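You operate a simulated robot arm through the tools that you are given. There is no shell and no other tool.

Carry out the task below with a simulated two-armed robot. There is one attempt and no reset: what you move stays moved.

Task
The oven has tripped: switch it off, turn it down to 40, reset it and switch it on again.
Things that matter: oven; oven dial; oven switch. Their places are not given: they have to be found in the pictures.

It is judged by the outcome, as a careful person would: the job done as asked, and still so three seconds after it is handed in. It fails if anything else is knocked over, pushed out of place, dropped, spilled or broken.

Robot
Two 7-joint arms with two-finger parallel grippers on one trunk that stands fixed in place. Base frame: the origin is at the foot of the trunk, x ahead of it, y to its left, z up. Lengths are in m, angles in rad, forces in N, time in s.
The left shoulder is at [0.034, 0.182, 1.221], the right one opposite. With the tool pointing down near the work surface each hand reaches from about 0.1 to 0.7 m from the base axis, measured 20 degrees to its own side. Payload 3.91 kg a hand.
The TCP of each hand is the grasp point between the finger pads, 0.03 m short of the fingertips. In the tool frame z runs along the fingers and y along their closing line. The gripper opens to 0.11 m. The fingers are 0.02 m wide and 0.01 m thick; the gripper's body (0.048 by 0.112 m) begins 0.055 m behind the TCP.
Orientation is that of the tool frame in the base frame, as [roll, pitch, yaw] about the fixed x, y, z axes, in that order (R = Rz(yaw) Ry(pitch) Rx(roll)). With the fingers straight down and closing along the base's y, the tool's x points along the base's -x, its y along +y and its z along -z.

Tools
- The arms move only by the tool drive_tool. It takes "left_deltas", "right_deltas" or both (then of equal length, played together; a hand with none holds still); each is a list of rows, each an object of numbers (a shift or turn left out is 0, a gripper value left out holds the last): "x", "y", "z": the shift along the base's x, y, z in units of 400 mm (1.0 is 400 mm); "rx", "ry", "rz": the turn, a rotation vector about the base's x, y, z in units of 45 degrees (1.0 is 45 degrees). In form: [{"x": .., "y": .., "z": .., "rx": .., "ry": .., "rz": ..}, ...]. A call has 1 to 20 rows; each row is the pose to reach, as a shift and turn from the pose commanded when the call began. "left_hand" and "right_hand" are, for a hand that has rows, the closure in counts, from 0 (fully open) to 255 (shut), set as the call begins (left out, the last holds). A call with a number of a shift or a turn outside -1 to 1 is refused whole. Rows are played at 5 a second. More than 0.05 m and 0.15 rad between two rows, or a gripper value outside its range, and nothing of the call is played. A pose out of reach is approached as far as the arm can. The call stops where the force on the tool passes 40 N (or 10 N more than at its start, if that is more) or the arm is blocked; 0.2 s more then pass. The fingers move at their own pace (about 0.072 m/s each) and stop on an object; they squeeze with about 35 N. The grip force told is the motor's: it shows also when the fingers shut on nothing. Time passes only in rows, and 0.2 s behind the last, so rows that repeat a pose let the fingers close. It gives the time, the measured TCP pose, the force on the tool (base axes), the opening and the grip force at its end, in the units of the frame above (readings bear some noise), with the torque about the TCP (base axes, N m) and any sound that the robot's microphone picked up.
- Cameras (640 x 400 px; columns grow to the right, rows downward): "scene" is now at [0.1495, 0.0259, 1.4285]; the picture's right is [0.30, -0.96, 0.00], its down [-0.46, -0.14, -0.88] and it looks along [0.84, 0.26, -0.48] (base axes); focal length 266 px, centre (320, 200). "left" rides on the left gripper at [0.072, -0.017, -0.103] in its tool frame; the picture's right is [0.23, 0.97, 0.00], its down [-0.76, 0.18, -0.62] and it looks along [-0.61, 0.14, 0.78] (tool axes); focal length 222 px, centre (320, 200). "right" rides on the right gripper at [0.072, 0.017, -0.103] in its tool frame; the picture's right is [-0.23, 0.97, 0.00], its down [-0.76, -0.18, -0.62] and it looks along [-0.61, -0.14, 0.78] (tool axes); focal length 222 px, centre (320, 200).
- get_image(camera): a new picture of that camera. It takes no simulated time.
- slide_trunk(by): slides the trunk up (or, below 0, down) by that many m; the arms and the scene camera ride with it, the base frame stays. It gives what a move gives, with no picture.
- turn_head(pan, tilt): turns the head with the scene camera to pan (to the left, within 1.396 rad either way) and tilt (down, from -0.506 to 1.204), counted from straight ahead of the robot. It gives what a move gives.
- locate(camera, pixels): for up to 12 pixels [column, row] of the newest picture of that camera ("zoom" is the newest enlarged one), the place [x, y, z] in the base frame of the surface seen there, good to about 0.003 m. It takes no simulated time.
- enlarge(camera, box): a new picture of the part [left, top, right, bottom] of that camera's present view, enlarged. It takes no simulated time.
- hand_in(): hands the job in; it is judged then, once.

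Leave the grippers open and the arms clear of the work at the hand-in unless told otherwise.

The tools are called after ">>>" as name(argument=value, ...) on one line, values as JSON. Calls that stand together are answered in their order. drive_tool: Moves the arms, as the interface text tells. Its arguments: {"type":"object","properties":{"left_deltas":{"type":"array"},"left_hand":{"type":"number"},"right_deltas":{"type":"array"},"right_hand":{"type":"number"}},"required":[]} The other tools are called the same way: slide_trunk (by) slides the trunk up or down; turn_head (pan, tilt) turns the head that bears the scene camera; get_image (camera) takes a picture; locate (camera, pixels) gives the place of the surface under pixels of a picture; enlarge (camera, box) takes an enlarged picture of a part of a camera's view; hand_in () hands the job in.

At the start:

```text
time_s: 0.0
left_position: [0.3901, 0.4231, 1.3091]
left_tcp_rot: [3.14, -0.001, 3.141]
left_ft_force: [-0.5, -0.8, -0.8]
left_moment: [-0.01, -0.02, -0.01]
left_finger_gap: 0.1099
left_grip_force: 0.0
right_position: [0.364, -0.0327, 1.308]
right_tcp_rot: [-3.141, 0.0, -3.141]
right_ft_force: [-0.5, -1.1, 0.3]
right_moment: [0.01, 0.01, 0.01]
right_finger_gap: 0.1098
right_grip_force: 0.1
trunk travel left (down, up): [-0.475, 0.039]
head pan, tilt: [0.3, 0.501]
```

scene: 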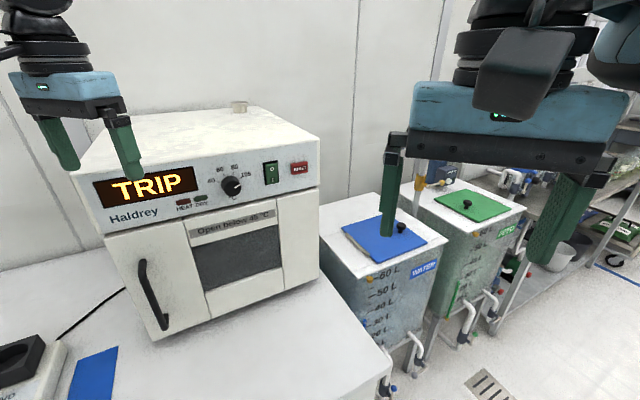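
right: 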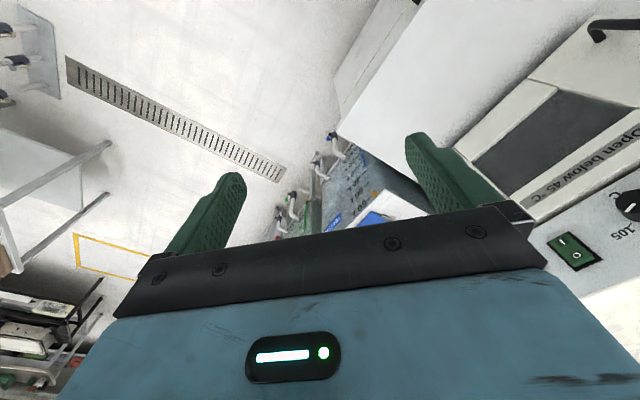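
left: 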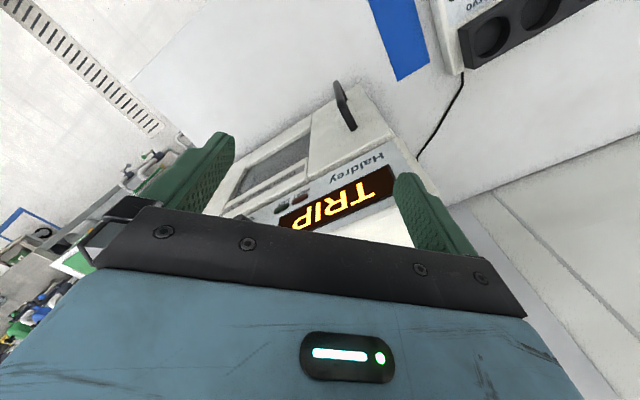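

The scene shows the oven with "TRIP" on its display, a dial around (232,186), a green rocker switch at (271,173) and a red RESET button at (300,168). I'll enlarge the panel to see details.

>>> enlarge(camera="scene", box=[190, 140, 330, 228])

>>> locate(camera="scene", pixels=[[232, 186], [271, 173], [300, 168], [215, 195], [318, 180], [105, 230], [95, 185], [318, 140], [240, 107], [215, 175], [255, 185], [150, 290]])

```text
4.55 times, centred on (260, 184) of scene
```

zoom: 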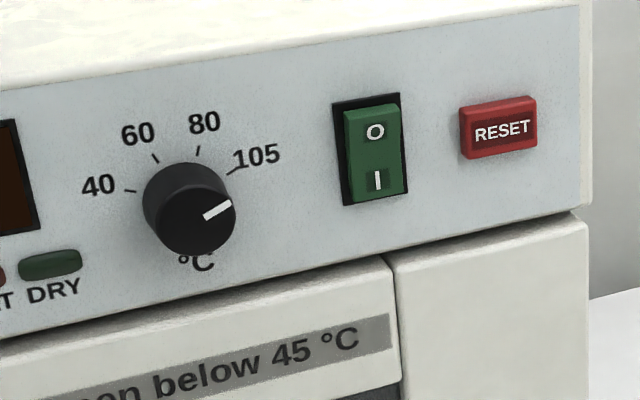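

```text
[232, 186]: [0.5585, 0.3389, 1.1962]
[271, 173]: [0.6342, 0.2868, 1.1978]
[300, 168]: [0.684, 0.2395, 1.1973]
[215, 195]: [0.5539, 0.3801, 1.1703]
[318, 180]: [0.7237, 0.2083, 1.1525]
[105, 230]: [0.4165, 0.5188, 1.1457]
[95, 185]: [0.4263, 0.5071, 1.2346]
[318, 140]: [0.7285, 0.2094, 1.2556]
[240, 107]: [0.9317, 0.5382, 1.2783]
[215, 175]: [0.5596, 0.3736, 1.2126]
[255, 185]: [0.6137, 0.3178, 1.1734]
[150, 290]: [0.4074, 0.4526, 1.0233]
```

The dial points to 105 and the switch shows O at the top and I at the bottom. I'll locate detailed points on the zoomed picture to get the panel plane, the knob axis and the rocker tilt.

>>> locate(camera="zoom", pixels=[[130, 191], [155, 157], [198, 150], [230, 172], [205, 232], [217, 211], [375, 110], [378, 192], [376, 150], [495, 132], [300, 200], [560, 60]])

>>> enlarge(camera="scene", box=[205, 160, 260, 210])

>>> enlarge(camera="scene", box=[255, 150, 320, 195])

```text
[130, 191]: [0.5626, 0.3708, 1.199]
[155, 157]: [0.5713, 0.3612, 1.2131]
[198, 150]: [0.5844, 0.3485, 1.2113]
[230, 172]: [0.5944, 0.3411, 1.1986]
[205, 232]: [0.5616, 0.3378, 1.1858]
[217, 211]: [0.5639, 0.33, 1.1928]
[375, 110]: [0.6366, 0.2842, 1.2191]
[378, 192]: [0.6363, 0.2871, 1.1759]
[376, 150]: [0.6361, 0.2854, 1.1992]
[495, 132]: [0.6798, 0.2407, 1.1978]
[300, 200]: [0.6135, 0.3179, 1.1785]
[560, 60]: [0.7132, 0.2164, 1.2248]
```

```text
8.00 times, centred on (232, 185) of scene
```

zoom: 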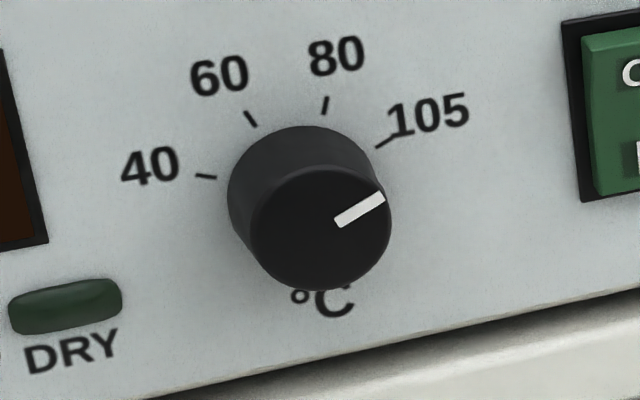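

```text
8.89 times, centred on (288, 172) of scene
```

zoom: 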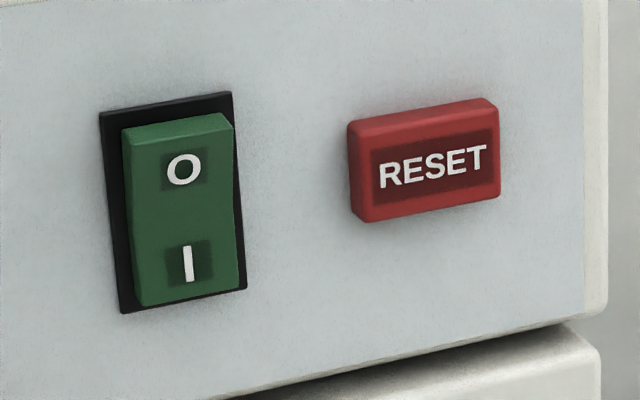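

I read it as follows. The I (bottom) half of the rocker is pressed in, so the oven is on, and O (top) is proud. The panel faces about (-0.71, -0.70, 0). I'll draw the left arm back out of the way and start tilting the right tool up toward horizontal while moving it forward.

>>> drive_tool(left_deltas=[{"x": -0.05, "y": 0.02, "z": 0.02}, {"x": -0.1, "y": 0.04, "z": 0.04}, {"x": -0.15, "y": 0.06, "z": 0.05}, {"x": -0.2, "y": 0.08, "z": 0.05}, {"x": -0.25, "y": 0.1, "z": 0.05}, {"x": -0.3, "y": 0.12, "z": 0.05}], right_deltas=[{"x": 0.03, "y": 0.035, "z": 0, "ry": -0.167}, {"x": 0.06, "y": 0.07, "z": 0, "ry": -0.333}, {"x": 0.09, "y": 0.105, "z": 0, "ry": -0.5}, {"x": 0.12, "y": 0.14, "z": 0, "ry": -0.667}, {"x": 0.15, "y": 0.175, "z": 0, "ry": -0.833}, {"x": 0.18, "y": 0.21, "z": 0, "ry": -1.0}], right_hand=255)

```text
time_s: 1.4
left_position: [0.2703, 0.4713, 1.3293]
left_tcp_rot: [-3.14, -0.001, -3.14]
left_ft_force: [0.1, 0.2, 0.2]
left_moment: [0.02, -0.02, -0.03]
left_finger_gap: 0.11
left_grip_force: 0.0
right_position: [0.4359, 0.0525, 1.3093]
right_tcp_rot: [-3.141, 0.791, -3.141]
right_ft_force: [-0.3, 0.8, 0.4]
right_moment: [0.01, -0.05, 0.01]
right_finger_gap: 0.0
right_grip_force: 34.4
trunk travel left (down, up): [-0.475, 0.039]
head pan, tilt: [0.3, 0.501]
```

Both moves were followed. Next I'll tilt the right tool the remaining 45° to horizontal.

>>> drive_tool(right_deltas=[{"x": 0.01, "y": 0.02, "z": -0.03, "ry": -0.167}, {"x": 0.02, "y": 0.04, "z": -0.06, "ry": -0.333}, {"x": 0.03, "y": 0.06, "z": -0.09, "ry": -0.5}, {"x": 0.04, "y": 0.08, "z": -0.12, "ry": -0.667}, {"x": 0.05, "y": 0.1, "z": -0.15, "ry": -0.833}, {"x": 0.06, "y": 0.12, "z": -0.18, "ry": -1.0}])

```text
time_s: 2.8
left_position: [0.2711, 0.4714, 1.3293]
left_tcp_rot: [-3.142, 0.001, 3.141]
left_ft_force: [0.3, -0.4, -0.2]
left_moment: [-0.01, 0.01, 0.0]
left_finger_gap: 0.1101
left_grip_force: 0.1
right_position: [0.4601, 0.1011, 1.2372]
right_tcp_rot: [0.454, 1.567, 0.456]
right_ft_force: [0.0, 0.7, -0.2]
right_moment: [0.0, 0.0, -0.03]
right_finger_gap: 0.0001
right_grip_force: 35.4
trunk travel left (down, up): [-0.475, 0.039]
head pan, tilt: [0.3, 0.501]
```

The tool is horizontal now. I'll yaw 44.6° to face the panel and move to a standoff in front of the switch.

>>> drive_tool(right_deltas=[{"x": 0.035, "y": 0.035, "z": -0.01, "rz": 0.165}, {"x": 0.07, "y": 0.07, "z": -0.02, "rz": 0.33}, {"x": 0.105, "y": 0.11, "z": -0.03, "rz": 0.495}, {"x": 0.14, "y": 0.15, "z": -0.04, "rz": 0.66}, {"x": 0.175, "y": 0.19, "z": -0.05, "rz": 0.826}, {"x": 0.21, "y": 0.2325, "z": -0.055, "rz": 0.991}])

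>>> get_image(camera="scene")

>>> get_image(camera="right")

```text
time_s: 4.2
left_position: [0.2717, 0.4717, 1.3301]
left_tcp_rot: [-3.141, -0.004, 3.141]
left_ft_force: [-1.1, 0.2, 0.3]
left_moment: [-0.03, 0.03, -0.01]
left_finger_gap: 0.1099
left_grip_force: 0.0
right_position: [0.5195, 0.1645, 1.2142]
right_tcp_rot: [3.012, 1.483, -2.712]
right_ft_force: [0.5, -0.3, -0.3]
right_moment: [0.01, -0.03, 0.01]
right_finger_gap: 0.0
right_grip_force: 35.1
right hand out of reach, approached as far as the arm can: row 5, 6
trunk travel left (down, up): [-0.475, 0.039]
head pan, tilt: [0.3, 0.501]
```

```text
taken
```

scene: 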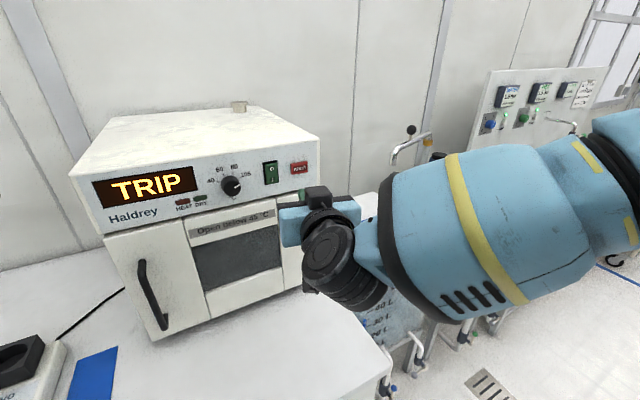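

```text
taken
```

right: 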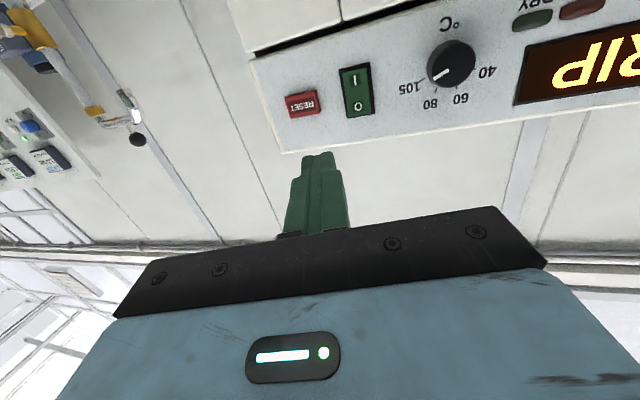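

The arm stopped at about 32° yaw, since rows 5 and 6 were out of reach (likely a wrist limit). Any roll about the finger axis works for pushing, so I'll try rolling the tool at a standoff and see whether the reach improves.

>>> drive_tool(right_deltas=[{"rx": 0.12, "ry": 0.12}, {"rx": 0.24, "ry": 0.24}, {"rx": 0.36, "ry": 0.36}, {"rx": 0.48, "ry": 0.48}, {"rx": 0.6, "ry": 0.6}])

```text
time_s: 5.4
left_position: [0.2704, 0.471, 1.3286]
left_tcp_rot: [3.142, 0.0, -3.141]
left_ft_force: [-0.4, 0.0, -0.2]
left_moment: [0.05, 0.01, -0.04]
left_finger_gap: 0.1102
left_grip_force: 0.2
right_position: [0.5201, 0.1615, 1.2148]
right_tcp_rot: [1.897, 0.866, 2.486]
right_ft_force: [0.0, 0.8, 0.3]
right_moment: [0.03, -0.01, 0.01]
right_finger_gap: 0.0
right_grip_force: 34.6
trunk travel left (down, up): [-0.475, 0.039]
head pan, tilt: [0.3, 0.501]
```

This roll is reachable. The tool axis now points along (0.770, 0.602, -0.207) by my calculation, so I'll correct it to (0.712, 0.702, 0).

>>> drive_tool(right_deltas=[{"rx": 0.062, "ry": -0.063, "rz": 0.048}, {"rx": 0.125, "ry": -0.126, "rz": 0.096}, {"rx": 0.187, "ry": -0.189, "rz": 0.144}, {"rx": 0.187, "ry": -0.189, "rz": 0.144}])

>>> get_image(camera="scene")

>>> get_image(camera="right")

```text
time_s: 6.4
left_position: [0.2703, 0.4721, 1.329]
left_tcp_rot: [3.141, -0.001, 3.141]
left_ft_force: [0.0, -0.3, 0.1]
left_moment: [0.02, -0.03, 0.03]
left_finger_gap: 0.11
left_grip_force: 0.0
right_position: [0.5192, 0.1632, 1.2093]
right_tcp_rot: [1.791, 0.838, 2.547]
right_ft_force: [-0.3, -0.5, 0.6]
right_moment: [0.02, -0.01, 0.01]
right_finger_gap: 0.0001
right_grip_force: 34.9
right hand out of reach, approached as far as the arm can: row 2, 3, 4
trunk travel left (down, up): [-0.475, 0.039]
head pan, tilt: [0.3, 0.501]
```

```text
taken
```

scene: 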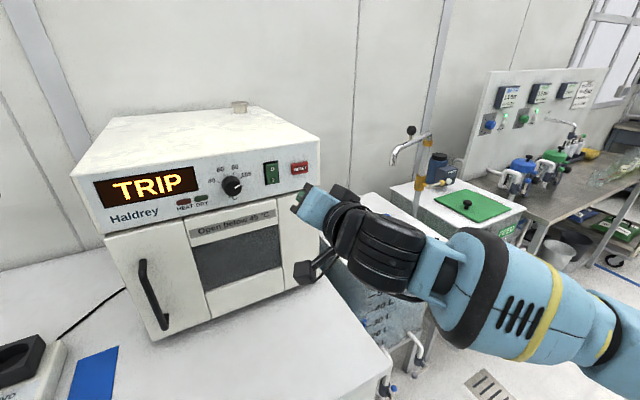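

```text
taken
```

right: 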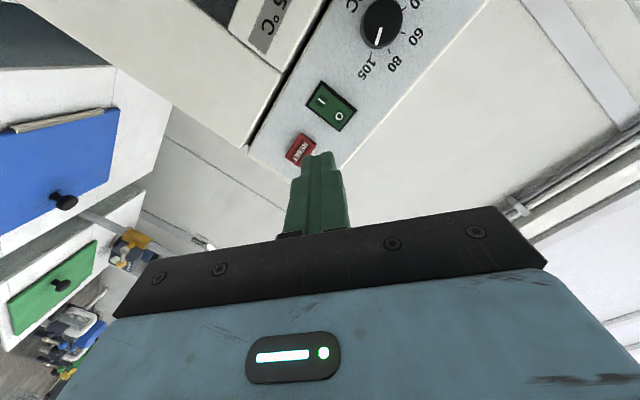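

The tool is now at the right yaw but pitched about 8° down, limited by the wrist. Lowering the trunk while keeping the hands at height should ease the wrist. First I'll raise both hands 0.12 m, then slide the trunk down 0.12 m.

>>> drive_tool(left_deltas=[{"z": 0.1}, {"z": 0.2}, {"z": 0.3}], right_deltas=[{"z": 0.1}, {"z": 0.2}, {"z": 0.3}])

>>> slide_trunk(by=-0.12)

```text
time_s: 7.2
left_position: [0.2683, 0.4704, 1.4496]
left_tcp_rot: [3.139, 0.002, 3.139]
left_ft_force: [-0.1, 0.6, 0.0]
left_moment: [0.04, 0.01, -0.02]
left_finger_gap: 0.1101
left_grip_force: 0.1
right_position: [0.5199, 0.1621, 1.3296]
right_tcp_rot: [1.791, 0.837, 2.544]
right_ft_force: [0.1, -0.5, 0.5]
right_moment: [0.01, 0.04, 0.01]
right_finger_gap: 0.0
right_grip_force: 34.9
trunk travel left (down, up): [-0.475, 0.039]
head pan, tilt: [0.3, 0.501]
```

```text
time_s: 8.7
left_position: [0.2755, 0.4719, 1.3245]
left_tcp_rot: [3.141, -0.01, -3.141]
left_ft_force: [-0.2, -0.2, 0.3]
left_moment: [0.02, 0.01, 0.01]
left_finger_gap: 0.1099
left_grip_force: 0.0
right_position: [0.5207, 0.1631, 1.2098]
right_tcp_rot: [1.79, 0.838, 2.544]
right_ft_force: [-0.5, -0.4, 0.2]
right_moment: [0.0, -0.01, -0.02]
right_finger_gap: 0.0
right_grip_force: 35.1
trunk travel left (down, up): [-0.355, 0.159]
head pan, tilt: [0.3, 0.501]
```

Now I'll try to level the tool from this new trunk height.

>>> drive_tool(right_deltas=[{"rx": 0.066, "ry": -0.066, "rz": -0.02}, {"rx": 0.131, "ry": -0.132, "rz": -0.041}, {"rx": 0.131, "ry": -0.132, "rz": -0.041}])

```text
time_s: 9.5
left_position: [0.2756, 0.4719, 1.3235]
left_tcp_rot: [3.141, -0.011, -3.141]
left_ft_force: [-1.2, 0.5, -0.2]
left_moment: [0.0, 0.02, -0.01]
left_finger_gap: 0.1096
left_grip_force: 0.0
right_position: [0.5203, 0.1624, 1.2094]
right_tcp_rot: [1.574, 0.852, 2.35]
right_ft_force: [0.0, 0.4, 0.3]
right_moment: [-0.01, 0.01, -0.01]
right_finger_gap: 0.0
right_grip_force: 35.1
trunk travel left (down, up): [-0.355, 0.159]
head pan, tilt: [0.3, 0.501]
```

The tool is now level and square to the panel, rolled 41°. I'll take new pictures to locate the switch precisely.

>>> get_image(camera="scene")

>>> get_image(camera="right")

>>> enlarge(camera="scene", box=[200, 80, 330, 161])

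```text
taken
```

scene: 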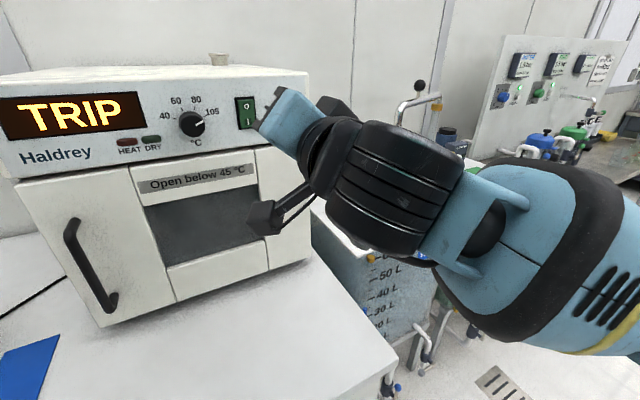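

```text
taken
```

right: 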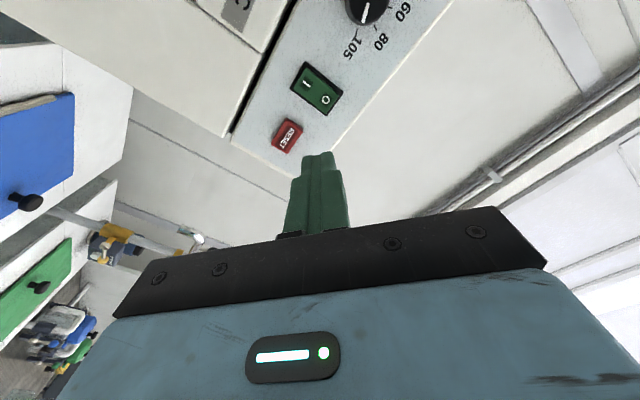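

```text
4.92 times, centred on (265, 120) of scene
```

zoom: 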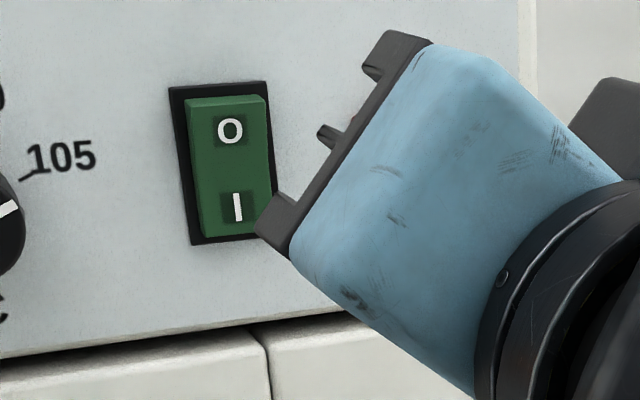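

>>> locate(camera="zoom", pixels=[[230, 131], [237, 207], [228, 102], [240, 232], [195, 170], [268, 160], [180, 85], [150, 240], [300, 40]])

>>> enlarge(camera="right", box=[230, 0, 430, 160])

```text
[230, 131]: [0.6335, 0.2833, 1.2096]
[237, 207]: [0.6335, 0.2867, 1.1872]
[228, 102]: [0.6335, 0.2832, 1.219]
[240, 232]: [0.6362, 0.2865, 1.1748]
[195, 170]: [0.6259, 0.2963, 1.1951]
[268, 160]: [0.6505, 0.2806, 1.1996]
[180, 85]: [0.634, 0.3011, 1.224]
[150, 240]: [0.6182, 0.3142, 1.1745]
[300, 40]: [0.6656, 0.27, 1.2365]
```

```text
2.50 times, centred on (330, 80) of right
```

zoom: 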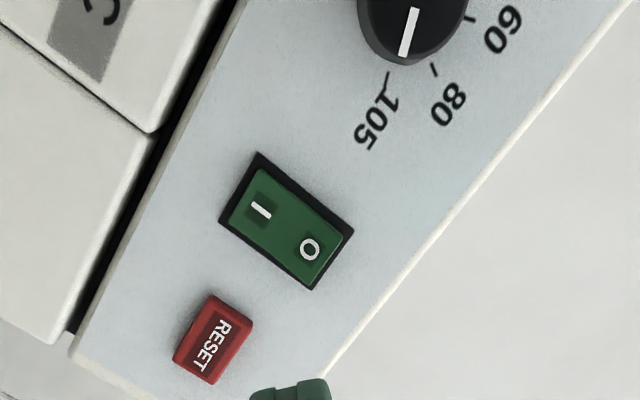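

The O face sits at about (0.633, 0.284, 1.210), proud of the panel by ~10 mm. I'll move the closed fingertips to 30 mm in front of O, at z ≈ 1.213.

>>> drive_tool(right_deltas=[{"x": 0.058, "y": 0.066, "z": 0.003}, {"x": 0.117, "y": 0.132, "z": 0.006}, {"x": 0.175, "y": 0.198, "z": 0.009}, {"x": 0.175, "y": 0.198, "z": 0.009}])

>>> get_image(camera="right")

>>> enlarge(camera="scene", box=[200, 60, 360, 160])

```text
time_s: 10.5
left_position: [0.276, 0.4697, 1.3253]
left_tcp_rot: [-3.141, -0.011, -3.141]
left_ft_force: [-0.6, -1.0, 0.4]
left_moment: [0.01, 0.02, 0.0]
left_finger_gap: 0.1103
left_grip_force: 0.1
right_position: [0.5898, 0.2421, 1.2124]
right_tcp_rot: [1.572, 0.851, 2.352]
right_ft_force: [0.2, -0.4, 0.4]
right_moment: [0.02, 0.01, 0.01]
right_finger_gap: 0.0
right_grip_force: 34.9
trunk travel left (down, up): [-0.355, 0.159]
head pan, tilt: [0.3, 0.501]
```

```text
taken
```

right: 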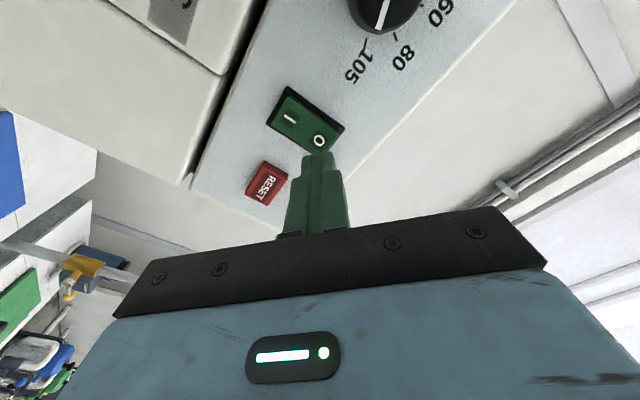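

```text
4.00 times, centred on (280, 110) of scene
```

zoom: 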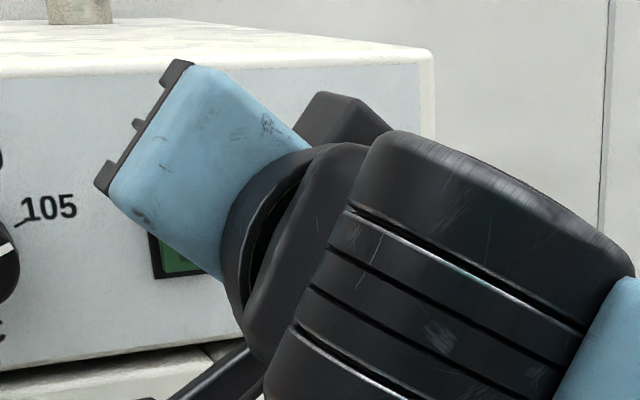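

The tips are lined up with O. Now I'll advance gently, about 36 mm along the panel's inward normal, slowing at the end.

>>> drive_tool(right_deltas=[{"x": 0.0178, "y": 0.0176}, {"x": 0.0356, "y": 0.0351}, {"x": 0.0463, "y": 0.0456}, {"x": 0.0516, "y": 0.0509}, {"x": 0.0552, "y": 0.0544}, {"x": 0.0587, "y": 0.0579}, {"x": 0.0614, "y": 0.0605}, {"x": 0.0641, "y": 0.0632}])

>>> get_image(camera="scene")

>>> enlarge(camera="right", box=[230, 40, 430, 200])

```text
time_s: 12.3
left_position: [0.2718, 0.4674, 1.3262]
left_tcp_rot: [3.139, -0.006, 3.141]
left_ft_force: [0.4, 1.2, -0.4]
left_moment: [-0.02, -0.01, 0.0]
left_finger_gap: 0.1096
left_grip_force: 0.0
right_position: [0.6124, 0.2632, 1.2136]
right_tcp_rot: [1.571, 0.848, 2.351]
right_ft_force: [-22.8, -26.0, -4.5]
right_moment: [-0.44, 0.37, -0.07]
right_finger_gap: 0.0
right_grip_force: 35.1
trunk travel left (down, up): [-0.355, 0.159]
head pan, tilt: [0.3, 0.501]
stopped in row 8 (right hand): the force on the tool passed its limit at 43 N (the readings are from after the stop); the commanded pose is now the measured one
```

```text
taken
```

scene: 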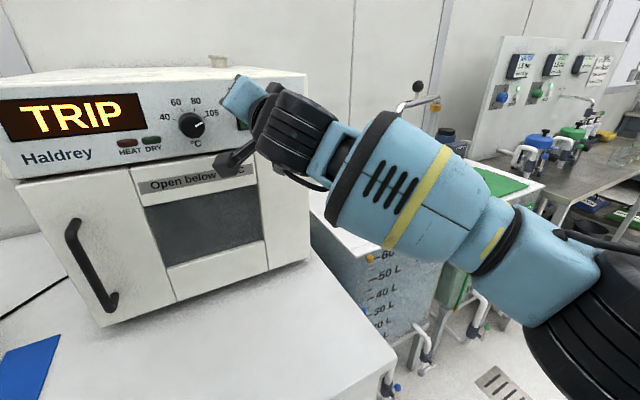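

```text
2.50 times, centred on (330, 120) of right
```

zoom: 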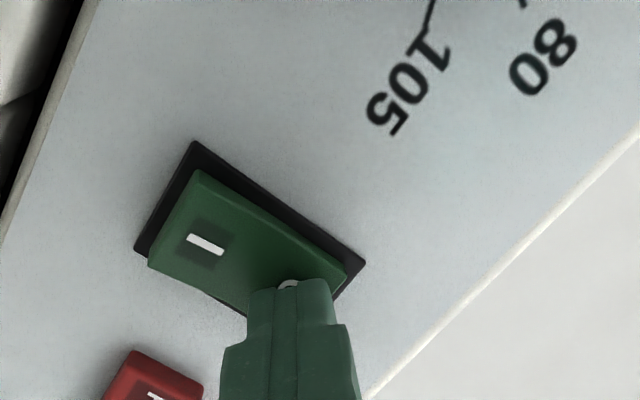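

The rocker has tipped: the I end is now proud and O is pressed in. I'll back off 50 mm and check that it stays off.

>>> drive_tool(right_deltas=[{"x": -0.045, "y": -0.044}, {"x": -0.089, "y": -0.088}, {"x": -0.089, "y": -0.088}])

>>> get_image(camera="scene")

>>> enlarge(camera="right", box=[230, 0, 430, 160])

```text
time_s: 13.1
left_position: [0.2756, 0.4719, 1.3234]
left_tcp_rot: [-3.141, -0.01, -3.14]
left_ft_force: [-0.6, 0.0, 0.1]
left_moment: [0.03, 0.04, 0.02]
left_finger_gap: 0.1101
left_grip_force: 0.0
right_position: [0.5802, 0.2335, 1.2125]
right_tcp_rot: [1.578, 0.85, 2.358]
right_ft_force: [-0.6, 0.6, -0.3]
right_moment: [0.03, -0.01, -0.05]
right_finger_gap: 0.0
right_grip_force: 35.0
trunk travel left (down, up): [-0.355, 0.159]
head pan, tilt: [0.3, 0.501]
```

```text
taken
```

scene: 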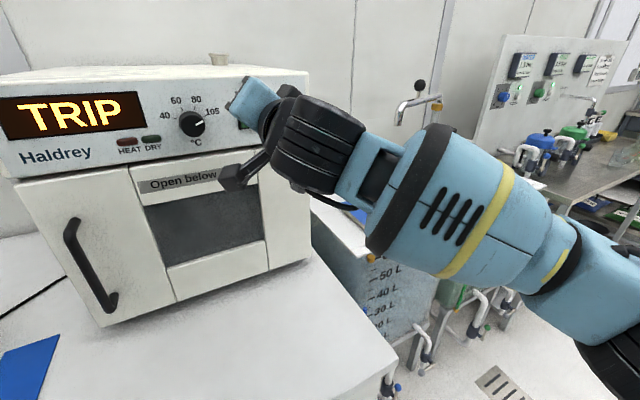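

```text
2.50 times, centred on (330, 80) of right
```

zoom: 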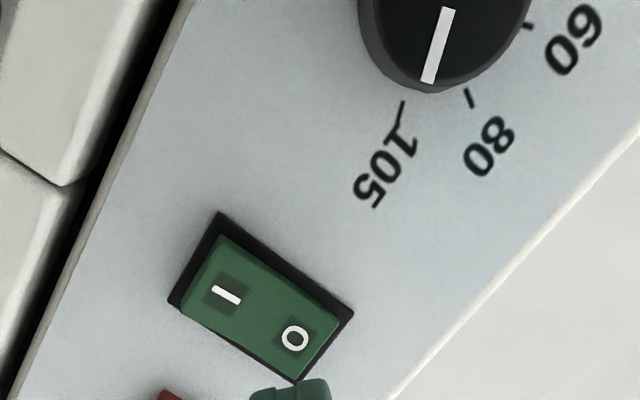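

The rocker stays off. Next is the dial: I'll enlarge it in the scene view and locate its face and ticks.

>>> enlarge(camera="scene", box=[155, 90, 235, 150])

```text
6.67 times, centred on (195, 120) of scene
```

zoom: 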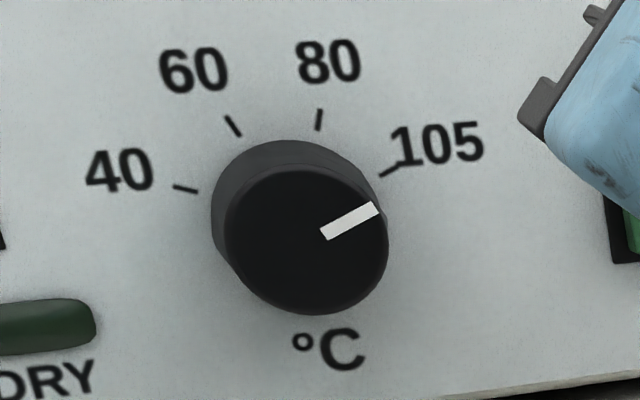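

>>> locate(camera="zoom", pixels=[[306, 243], [306, 185], [306, 305], [235, 243], [378, 243], [185, 189], [233, 126], [319, 120], [389, 170], [325, 234], [373, 209]])

```text
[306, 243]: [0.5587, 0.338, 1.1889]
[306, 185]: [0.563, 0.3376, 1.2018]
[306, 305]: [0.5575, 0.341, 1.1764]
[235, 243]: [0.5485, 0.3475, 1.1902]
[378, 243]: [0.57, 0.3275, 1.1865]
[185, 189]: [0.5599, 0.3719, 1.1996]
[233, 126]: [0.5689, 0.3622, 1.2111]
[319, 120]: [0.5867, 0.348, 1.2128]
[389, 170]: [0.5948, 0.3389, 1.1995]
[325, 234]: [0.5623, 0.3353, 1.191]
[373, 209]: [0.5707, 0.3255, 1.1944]
```

The knob axis is at about (t 0.152, z 1.189), with its face 26 mm off the panel and a radius of ~16 mm. I need to turn it about 132-136° counter-clockwise. I'll open the gripper, move to 44 mm in front of the knob and roll the tool +45° to test the roll range.

>>> drive_tool(right_deltas=[{"x": -0.031, "y": 0.021, "z": -0.01, "rx": 0.119, "ry": 0.117}, {"x": -0.062, "y": 0.043, "z": -0.019, "rx": 0.237, "ry": 0.234}, {"x": -0.093, "y": 0.064, "z": -0.029, "rx": 0.356, "ry": 0.351}, {"x": -0.124, "y": 0.085, "z": -0.039, "rx": 0.475, "ry": 0.468}, {"x": -0.155, "y": 0.107, "z": -0.048, "rx": 0.593, "ry": 0.585}, {"x": -0.1865, "y": 0.128, "z": -0.058, "rx": 0.712, "ry": 0.702}, {"x": -0.1865, "y": 0.128, "z": -0.058, "rx": 0.712, "ry": 0.702}], right_hand=0)

```text
time_s: 14.7
left_position: [0.2762, 0.4712, 1.3243]
left_tcp_rot: [3.141, -0.011, -3.141]
left_ft_force: [1.0, -0.1, 0.1]
left_moment: [0.0, -0.02, 0.0]
left_finger_gap: 0.11
left_grip_force: 0.0
right_position: [0.5047, 0.2829, 1.188]
right_tcp_rot: [1.573, 0.062, 2.353]
right_ft_force: [0.5, 0.3, 0.1]
right_moment: [-0.02, 0.01, -0.02]
right_finger_gap: 0.1099
right_grip_force: 0.1
trunk travel left (down, up): [-0.355, 0.159]
head pan, tilt: [0.3, 0.501]
```

Roll is now ~86° with the axis still square. I'll try a further 30°.

>>> drive_tool(right_deltas=[{"rx": 0.119, "ry": 0.117}, {"rx": 0.237, "ry": 0.234}, {"rx": 0.356, "ry": 0.351}, {"rx": 0.475, "ry": 0.468}, {"rx": 0.475, "ry": 0.468}])

>>> get_image(camera="right")

>>> get_image(camera="scene")

```text
time_s: 15.9
left_position: [0.277, 0.471, 1.324]
left_tcp_rot: [-3.141, -0.01, -3.141]
left_ft_force: [-0.2, -0.4, 0.0]
left_moment: [0.0, 0.01, -0.05]
left_finger_gap: 0.1098
left_grip_force: 0.1
right_position: [0.5071, 0.2842, 1.1892]
right_tcp_rot: [1.57, -0.461, 2.351]
right_ft_force: [-0.5, -0.4, 0.6]
right_moment: [0.01, 0.02, 0.0]
right_finger_gap: 0.11
right_grip_force: 0.1
trunk travel left (down, up): [-0.355, 0.159]
head pan, tilt: [0.3, 0.501]
```

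```text
taken
```

right: 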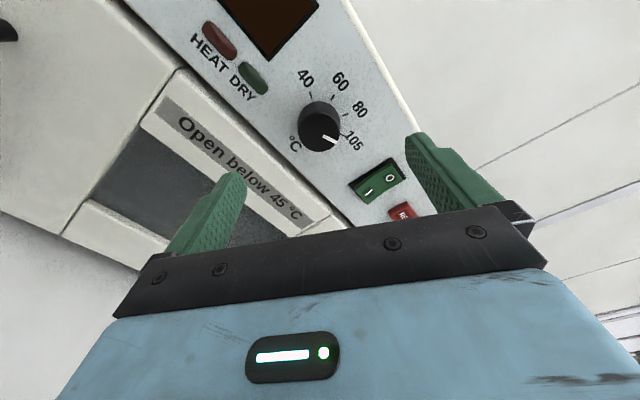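

```text
taken
```

scene: 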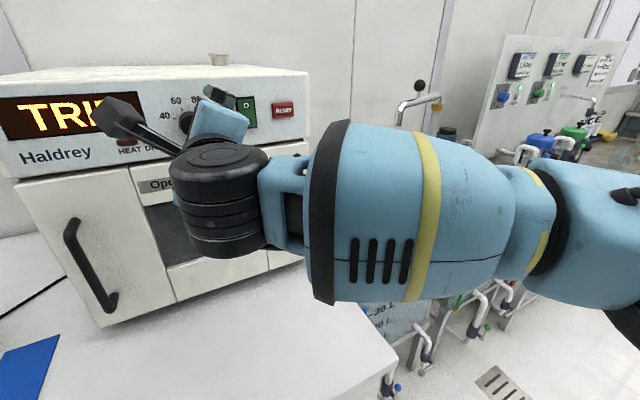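

Roll 116° is reachable. Before closing in, I'll check how far the door below the panel protrudes, since the lower finger passes near its top edge.

>>> locate(camera="right", pixels=[[318, 135], [285, 205], [190, 80], [240, 150], [280, 190], [300, 170], [130, 40]])

>>> drive_tool(right_deltas=[{"x": 0}, {"x": 0}, {"x": 0}], right_hand=128)

>>> get_image(camera="right")

```text
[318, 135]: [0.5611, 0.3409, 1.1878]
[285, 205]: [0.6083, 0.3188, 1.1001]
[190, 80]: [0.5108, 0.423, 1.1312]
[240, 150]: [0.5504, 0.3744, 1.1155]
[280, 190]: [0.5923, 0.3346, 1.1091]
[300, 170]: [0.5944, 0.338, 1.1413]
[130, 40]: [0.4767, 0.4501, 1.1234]
```

```text
time_s: 16.7
left_position: [0.2757, 0.4718, 1.3238]
left_tcp_rot: [3.14, -0.011, -3.141]
left_ft_force: [0.2, -0.5, 0.4]
left_moment: [-0.01, -0.02, -0.02]
left_finger_gap: 0.11
left_grip_force: 0.1
right_position: [0.5063, 0.2841, 1.1892]
right_tcp_rot: [1.571, -0.459, 2.352]
right_ft_force: [0.0, 0.6, 0.4]
right_moment: [-0.01, 0.01, 0.01]
right_finger_gap: 0.0547
right_grip_force: 0.1
trunk travel left (down, up): [-0.355, 0.159]
head pan, tilt: [0.3, 0.501]
```

```text
taken
```

right: 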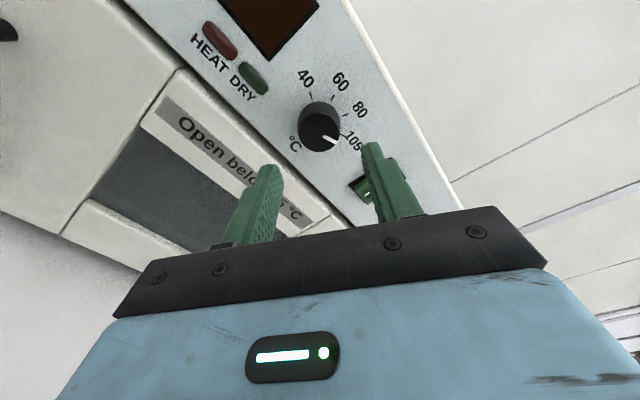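

The door is only ~5 mm proud of the panel, so I'll stop the tips about 12 mm off the panel. That gives ~14 mm of overlap on the knob. I'll advance 58 mm with the fingers at a 55 mm gap.

>>> drive_tool(right_deltas=[{"x": 0.025, "y": 0.025}, {"x": 0.051, "y": 0.0505}, {"x": 0.077, "y": 0.076}, {"x": 0.09, "y": 0.089}, {"x": 0.1025, "y": 0.1022}, {"x": 0.1025, "y": 0.1022}])

>>> get_image(camera="right")

>>> get_image(camera="scene")

```text
time_s: 18.3
left_position: [0.2748, 0.4726, 1.3233]
left_tcp_rot: [-3.142, -0.008, -3.141]
left_ft_force: [-0.5, 0.4, -0.2]
left_moment: [0.04, -0.02, 0.0]
left_finger_gap: 0.1101
left_grip_force: 0.1
right_position: [0.6004, 0.2721, 1.206]
right_tcp_rot: [1.55, -0.481, 2.265]
right_ft_force: [-5.7, 6.9, 3.7]
right_moment: [0.23, 0.07, 0.25]
right_finger_gap: 0.0553
right_grip_force: 0.2
trunk travel left (down, up): [-0.355, 0.159]
head pan, tilt: [0.3, 0.501]
stopped in row 6 (right hand): the arm was blocked; the commanded pose is now the measured one
```

```text
taken
```

right: 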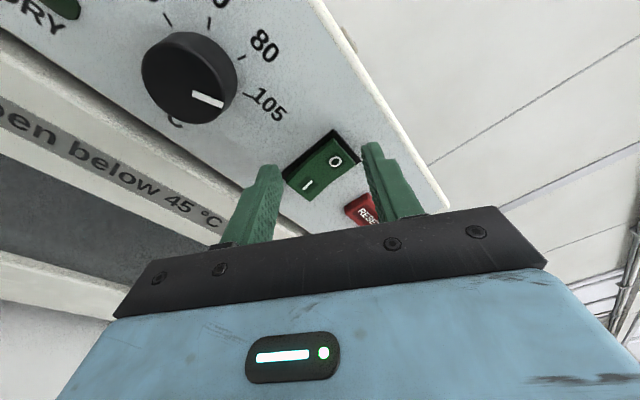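

```text
taken
```

scene: 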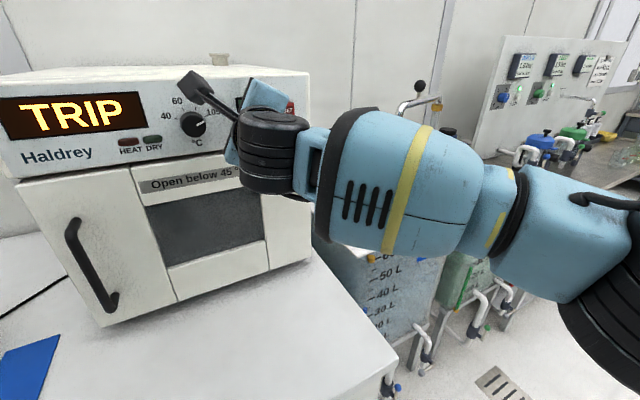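

Something went wrong: the arm was "blocked" and the hand ended ~75 mm to the right at (0.600, 0.272, 1.206), with the fingers near the switch and reset. The dial still reads 105 and the display is unchanged. I'll back straight out 60 mm and then look carefully.

>>> drive_tool(right_deltas=[{"x": -0.018, "y": -0.018}, {"x": -0.036, "y": -0.035}, {"x": -0.071, "y": -0.07}, {"x": -0.107, "y": -0.105}, {"x": -0.107, "y": -0.105}])

>>> get_image(camera="right")

>>> get_image(camera="scene")

>>> get_image(camera="left")

```text
time_s: 19.5
left_position: [0.2766, 0.4718, 1.3241]
left_tcp_rot: [-3.141, -0.01, -3.141]
left_ft_force: [-0.1, -0.6, -0.4]
left_moment: [-0.02, -0.03, 0.0]
left_finger_gap: 0.1101
left_grip_force: 0.0
right_position: [0.5579, 0.2307, 1.2021]
right_tcp_rot: [1.551, -0.483, 2.265]
right_ft_force: [0.7, -0.6, -0.1]
right_moment: [0.02, 0.01, 0.01]
right_finger_gap: 0.0548
right_grip_force: 0.1
trunk travel left (down, up): [-0.355, 0.159]
head pan, tilt: [0.3, 0.501]
```

```text
taken
```

right: 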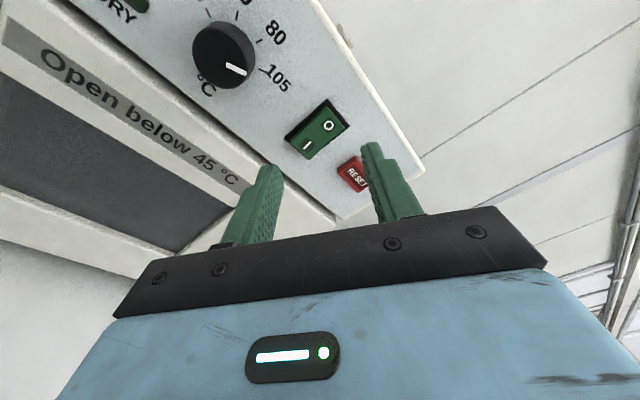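

```text
taken
```

scene: 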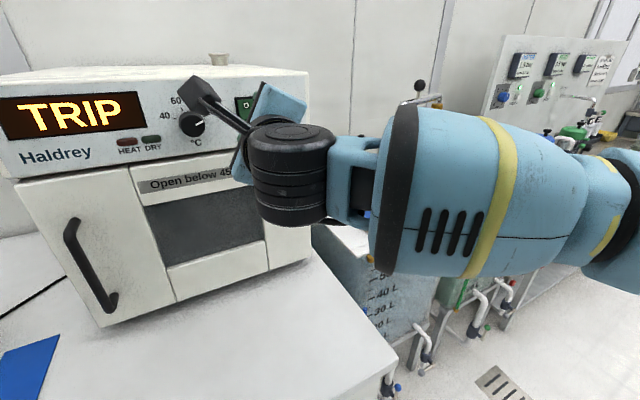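

```text
taken
```

left: 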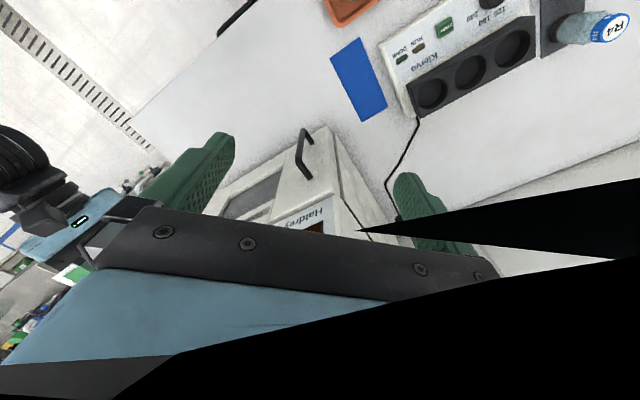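

The rocker still shows off and the dial is unmoved. I need to know what blocked the arm, possibly arm-to-arm or arm-to-trunk contact, so I'll tilt the head down and to both sides to see the arm links.

>>> turn_head(pan=0.0, tilt=1.0)

>>> get_image(camera="scene")

>>> turn_head(pan=0.9, tilt=0.7)

>>> get_image(camera="scene")

>>> turn_head(pan=-0.8, tilt=0.8)

>>> get_image(camera="scene")

```text
time_s: 20.4
left_position: [0.2754, 0.4713, 1.3242]
left_tcp_rot: [-3.14, -0.01, 3.141]
left_ft_force: [1.0, 0.1, -0.3]
left_moment: [-0.02, 0.02, -0.02]
left_finger_gap: 0.1099
left_grip_force: 0.0
right_position: [0.5583, 0.2305, 1.2028]
right_tcp_rot: [1.549, -0.481, 2.262]
right_ft_force: [-0.2, -0.4, 0.5]
right_moment: [0.0, 0.01, -0.02]
right_finger_gap: 0.055
right_grip_force: 0.1
trunk travel left (down, up): [-0.355, 0.159]
head pan, tilt: [0.0, 1.0]
```

```text
taken
```

scene: 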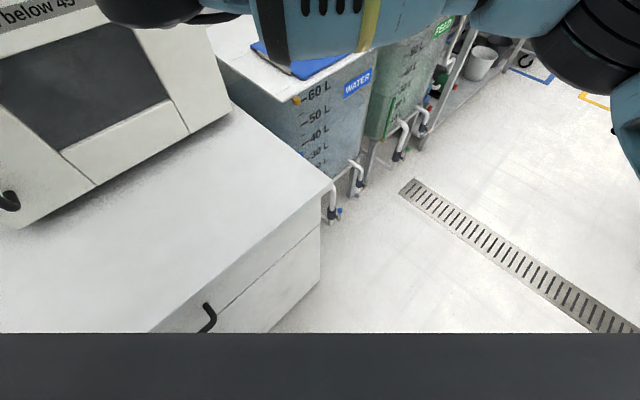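

```text
time_s: 21.6
left_position: [0.2768, 0.4714, 1.3232]
left_tcp_rot: [3.14, -0.011, -3.14]
left_ft_force: [-0.2, -0.3, 0.1]
left_moment: [-0.05, 0.01, -0.04]
left_finger_gap: 0.1097
left_grip_force: 0.0
right_position: [0.5581, 0.2307, 1.2021]
right_tcp_rot: [1.549, -0.482, 2.264]
right_ft_force: [0.5, 0.0, -0.6]
right_moment: [0.03, -0.01, 0.02]
right_finger_gap: 0.0548
right_grip_force: 0.1
trunk travel left (down, up): [-0.355, 0.159]
head pan, tilt: [0.901, 0.7]
```

```text
taken
```

scene: 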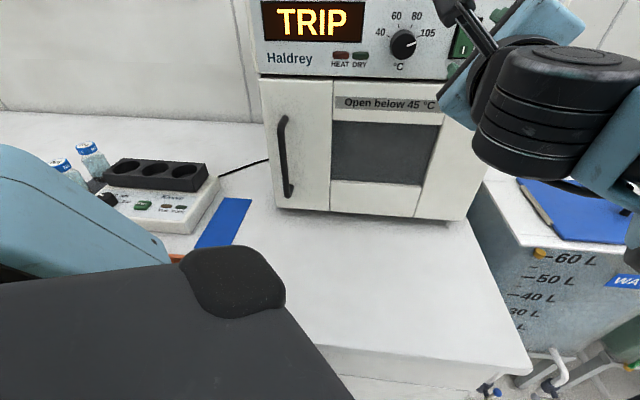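

```text
time_s: 23.4
left_position: [0.2764, 0.4717, 1.3247]
left_tcp_rot: [3.141, -0.01, -3.141]
left_ft_force: [-0.7, -0.4, -0.3]
left_moment: [0.01, 0.04, -0.03]
left_finger_gap: 0.1101
left_grip_force: 0.0
right_position: [0.5585, 0.2318, 1.2025]
right_tcp_rot: [1.549, -0.483, 2.263]
right_ft_force: [0.5, -0.1, 0.6]
right_moment: [0.01, 0.04, -0.03]
right_finger_gap: 0.0545
right_grip_force: 0.1
trunk travel left (down, up): [-0.355, 0.159]
head pan, tilt: [-0.799, 0.799]
```

```text
taken
```

scene: 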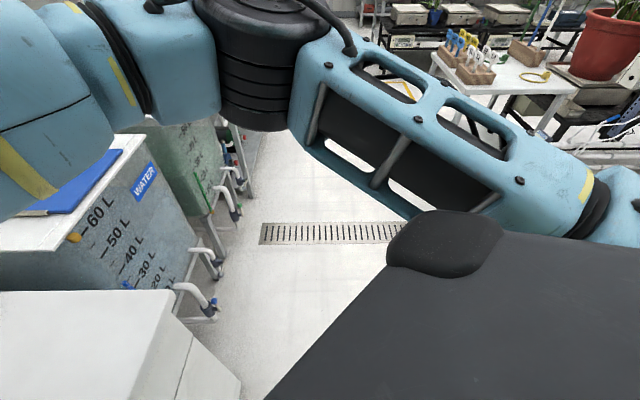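

There is no obvious obstacle; the elbow is out to the right, at height. I suspect the arm ran into a joint-limit problem at that extreme roll. I'll turn the head back, go to the knob standoff at a milder roll (~86°) with corrected yaw, and approach in small monitored steps.

>>> turn_head(pan=0.5, tilt=0.4)

>>> drive_tool(right_deltas=[{"x": -0.028, "y": 0.025, "z": -0.007, "rx": -0.098, "ry": -0.09, "rz": 0.022}, {"x": -0.056, "y": 0.05, "z": -0.013, "rx": -0.197, "ry": -0.18, "rz": 0.043}, {"x": -0.084, "y": 0.076, "z": -0.02, "rx": -0.295, "ry": -0.27, "rz": 0.065}, {"x": -0.112, "y": 0.101, "z": -0.026, "rx": -0.394, "ry": -0.36, "rz": 0.086}, {"x": -0.1405, "y": 0.126, "z": -0.033, "rx": -0.493, "ry": -0.45, "rz": 0.108}, {"x": -0.1405, "y": 0.126, "z": -0.033, "rx": -0.493, "ry": -0.45, "rz": 0.108}])

>>> get_image(camera="right")

>>> get_image(camera="scene")

```text
time_s: 24.8
left_position: [0.2758, 0.4708, 1.3238]
left_tcp_rot: [-3.14, -0.01, -3.141]
left_ft_force: [-0.2, -0.3, 0.0]
left_moment: [-0.01, 0.02, -0.03]
left_finger_gap: 0.11
left_grip_force: 0.1
right_position: [0.5581, 0.2304, 1.2025]
right_tcp_rot: [1.55, -0.483, 2.265]
right_ft_force: [0.8, -0.5, 0.2]
right_moment: [0.03, -0.01, -0.02]
right_finger_gap: 0.0549
right_grip_force: 0.0
trunk travel left (down, up): [-0.355, 0.159]
head pan, tilt: [0.499, 0.4]
```

```text
time_s: 26.2
left_position: [0.2762, 0.4706, 1.3239]
left_tcp_rot: [-3.141, -0.009, 3.142]
left_ft_force: [-0.1, 0.1, 0.3]
left_moment: [-0.01, -0.02, 0.01]
left_finger_gap: 0.1099
left_grip_force: 0.1
right_position: [0.5049, 0.2784, 1.1916]
right_tcp_rot: [1.546, 0.044, 2.348]
right_ft_force: [0.6, 0.4, 0.6]
right_moment: [-0.01, 0.03, 0.03]
right_finger_gap: 0.0547
right_grip_force: 0.0
trunk travel left (down, up): [-0.355, 0.159]
head pan, tilt: [0.499, 0.4]
```

```text
taken
```

right: 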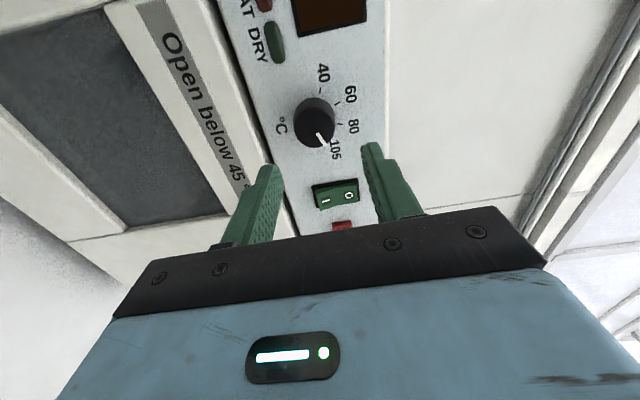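

```text
taken
```

scene: 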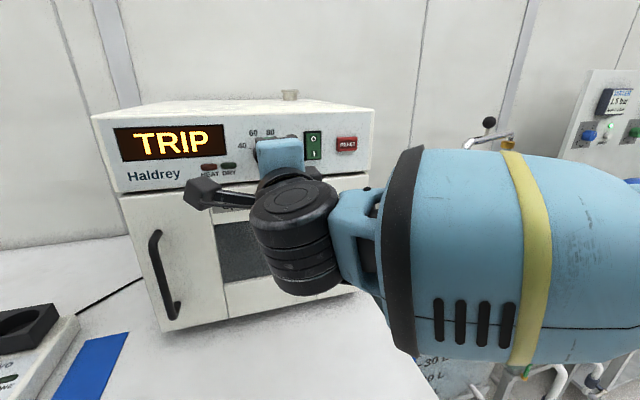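

I'm at the standoff with roll ~87° and the knob centred between the fingers. I'll apply a small correction of 4 mm left, 2 mm down and a slight level, then advance only 25 mm and check.

>>> drive_tool(right_deltas=[{"x": -0.007, "y": 0.007, "z": -0.006, "rx": -0.022, "ry": 0.0225}, {"x": 0.015, "y": 0.029, "z": -0.006, "rx": -0.022, "ry": 0.0225}, {"x": 0.0375, "y": 0.051, "z": -0.006, "rx": -0.022, "ry": 0.0225}, {"x": 0.0375, "y": 0.051, "z": -0.006, "rx": -0.022, "ry": 0.0225}])

>>> get_image(camera="right")

```text
time_s: 27.4
left_position: [0.2755, 0.4702, 1.3238]
left_tcp_rot: [-3.141, -0.012, -3.141]
left_ft_force: [-0.1, -0.5, -0.5]
left_moment: [0.02, 0.01, 0.0]
left_finger_gap: 0.1103
left_grip_force: 0.1
right_position: [0.5434, 0.2741, 1.2026]
right_tcp_rot: [1.552, 0.031, 2.3]
right_ft_force: [0.3, 0.6, -0.2]
right_moment: [0.02, 0.0, 0.01]
right_finger_gap: 0.0547
right_grip_force: 0.1
trunk travel left (down, up): [-0.355, 0.159]
head pan, tilt: [0.499, 0.4]
stopped in row 4 (right hand): the arm was blocked; the commanded pose is now the measured one
```

```text
taken
```

right: 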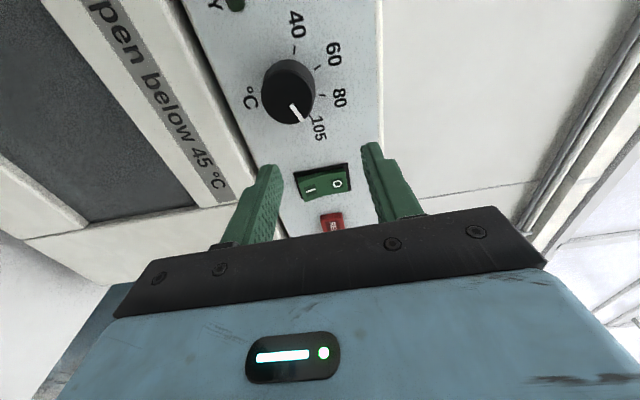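

It was blocked again in free space, with the hand pushed ~34 mm right. So an arm link, not the tool, is hitting something. I'll take a scene picture and locate points on the right forearm.

>>> get_image(camera="scene")

>>> locate(camera="scene", pixels=[[420, 180], [420, 250], [420, 330], [480, 200], [480, 270], [480, 340], [540, 200], [540, 300], [600, 250], [300, 250], [360, 230], [200, 190]])

```text
taken
```

scene: 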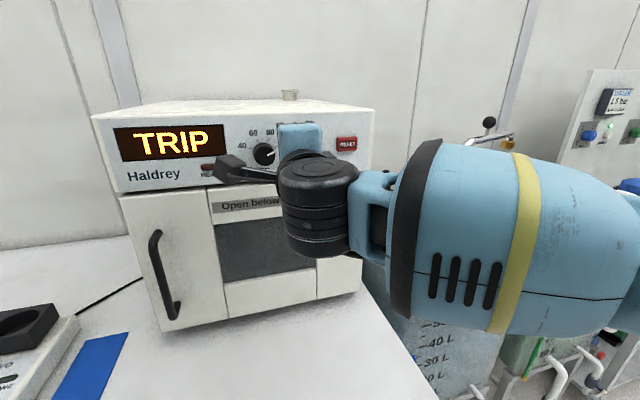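

```text
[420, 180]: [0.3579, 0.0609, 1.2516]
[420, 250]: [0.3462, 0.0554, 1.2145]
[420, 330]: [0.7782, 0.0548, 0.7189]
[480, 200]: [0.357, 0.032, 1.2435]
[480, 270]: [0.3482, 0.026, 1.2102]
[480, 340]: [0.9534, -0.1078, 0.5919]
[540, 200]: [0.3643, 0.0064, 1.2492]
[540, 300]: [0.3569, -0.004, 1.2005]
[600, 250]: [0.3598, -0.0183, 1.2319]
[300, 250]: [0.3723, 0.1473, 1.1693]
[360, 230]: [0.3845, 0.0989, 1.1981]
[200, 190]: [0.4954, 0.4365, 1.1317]
```

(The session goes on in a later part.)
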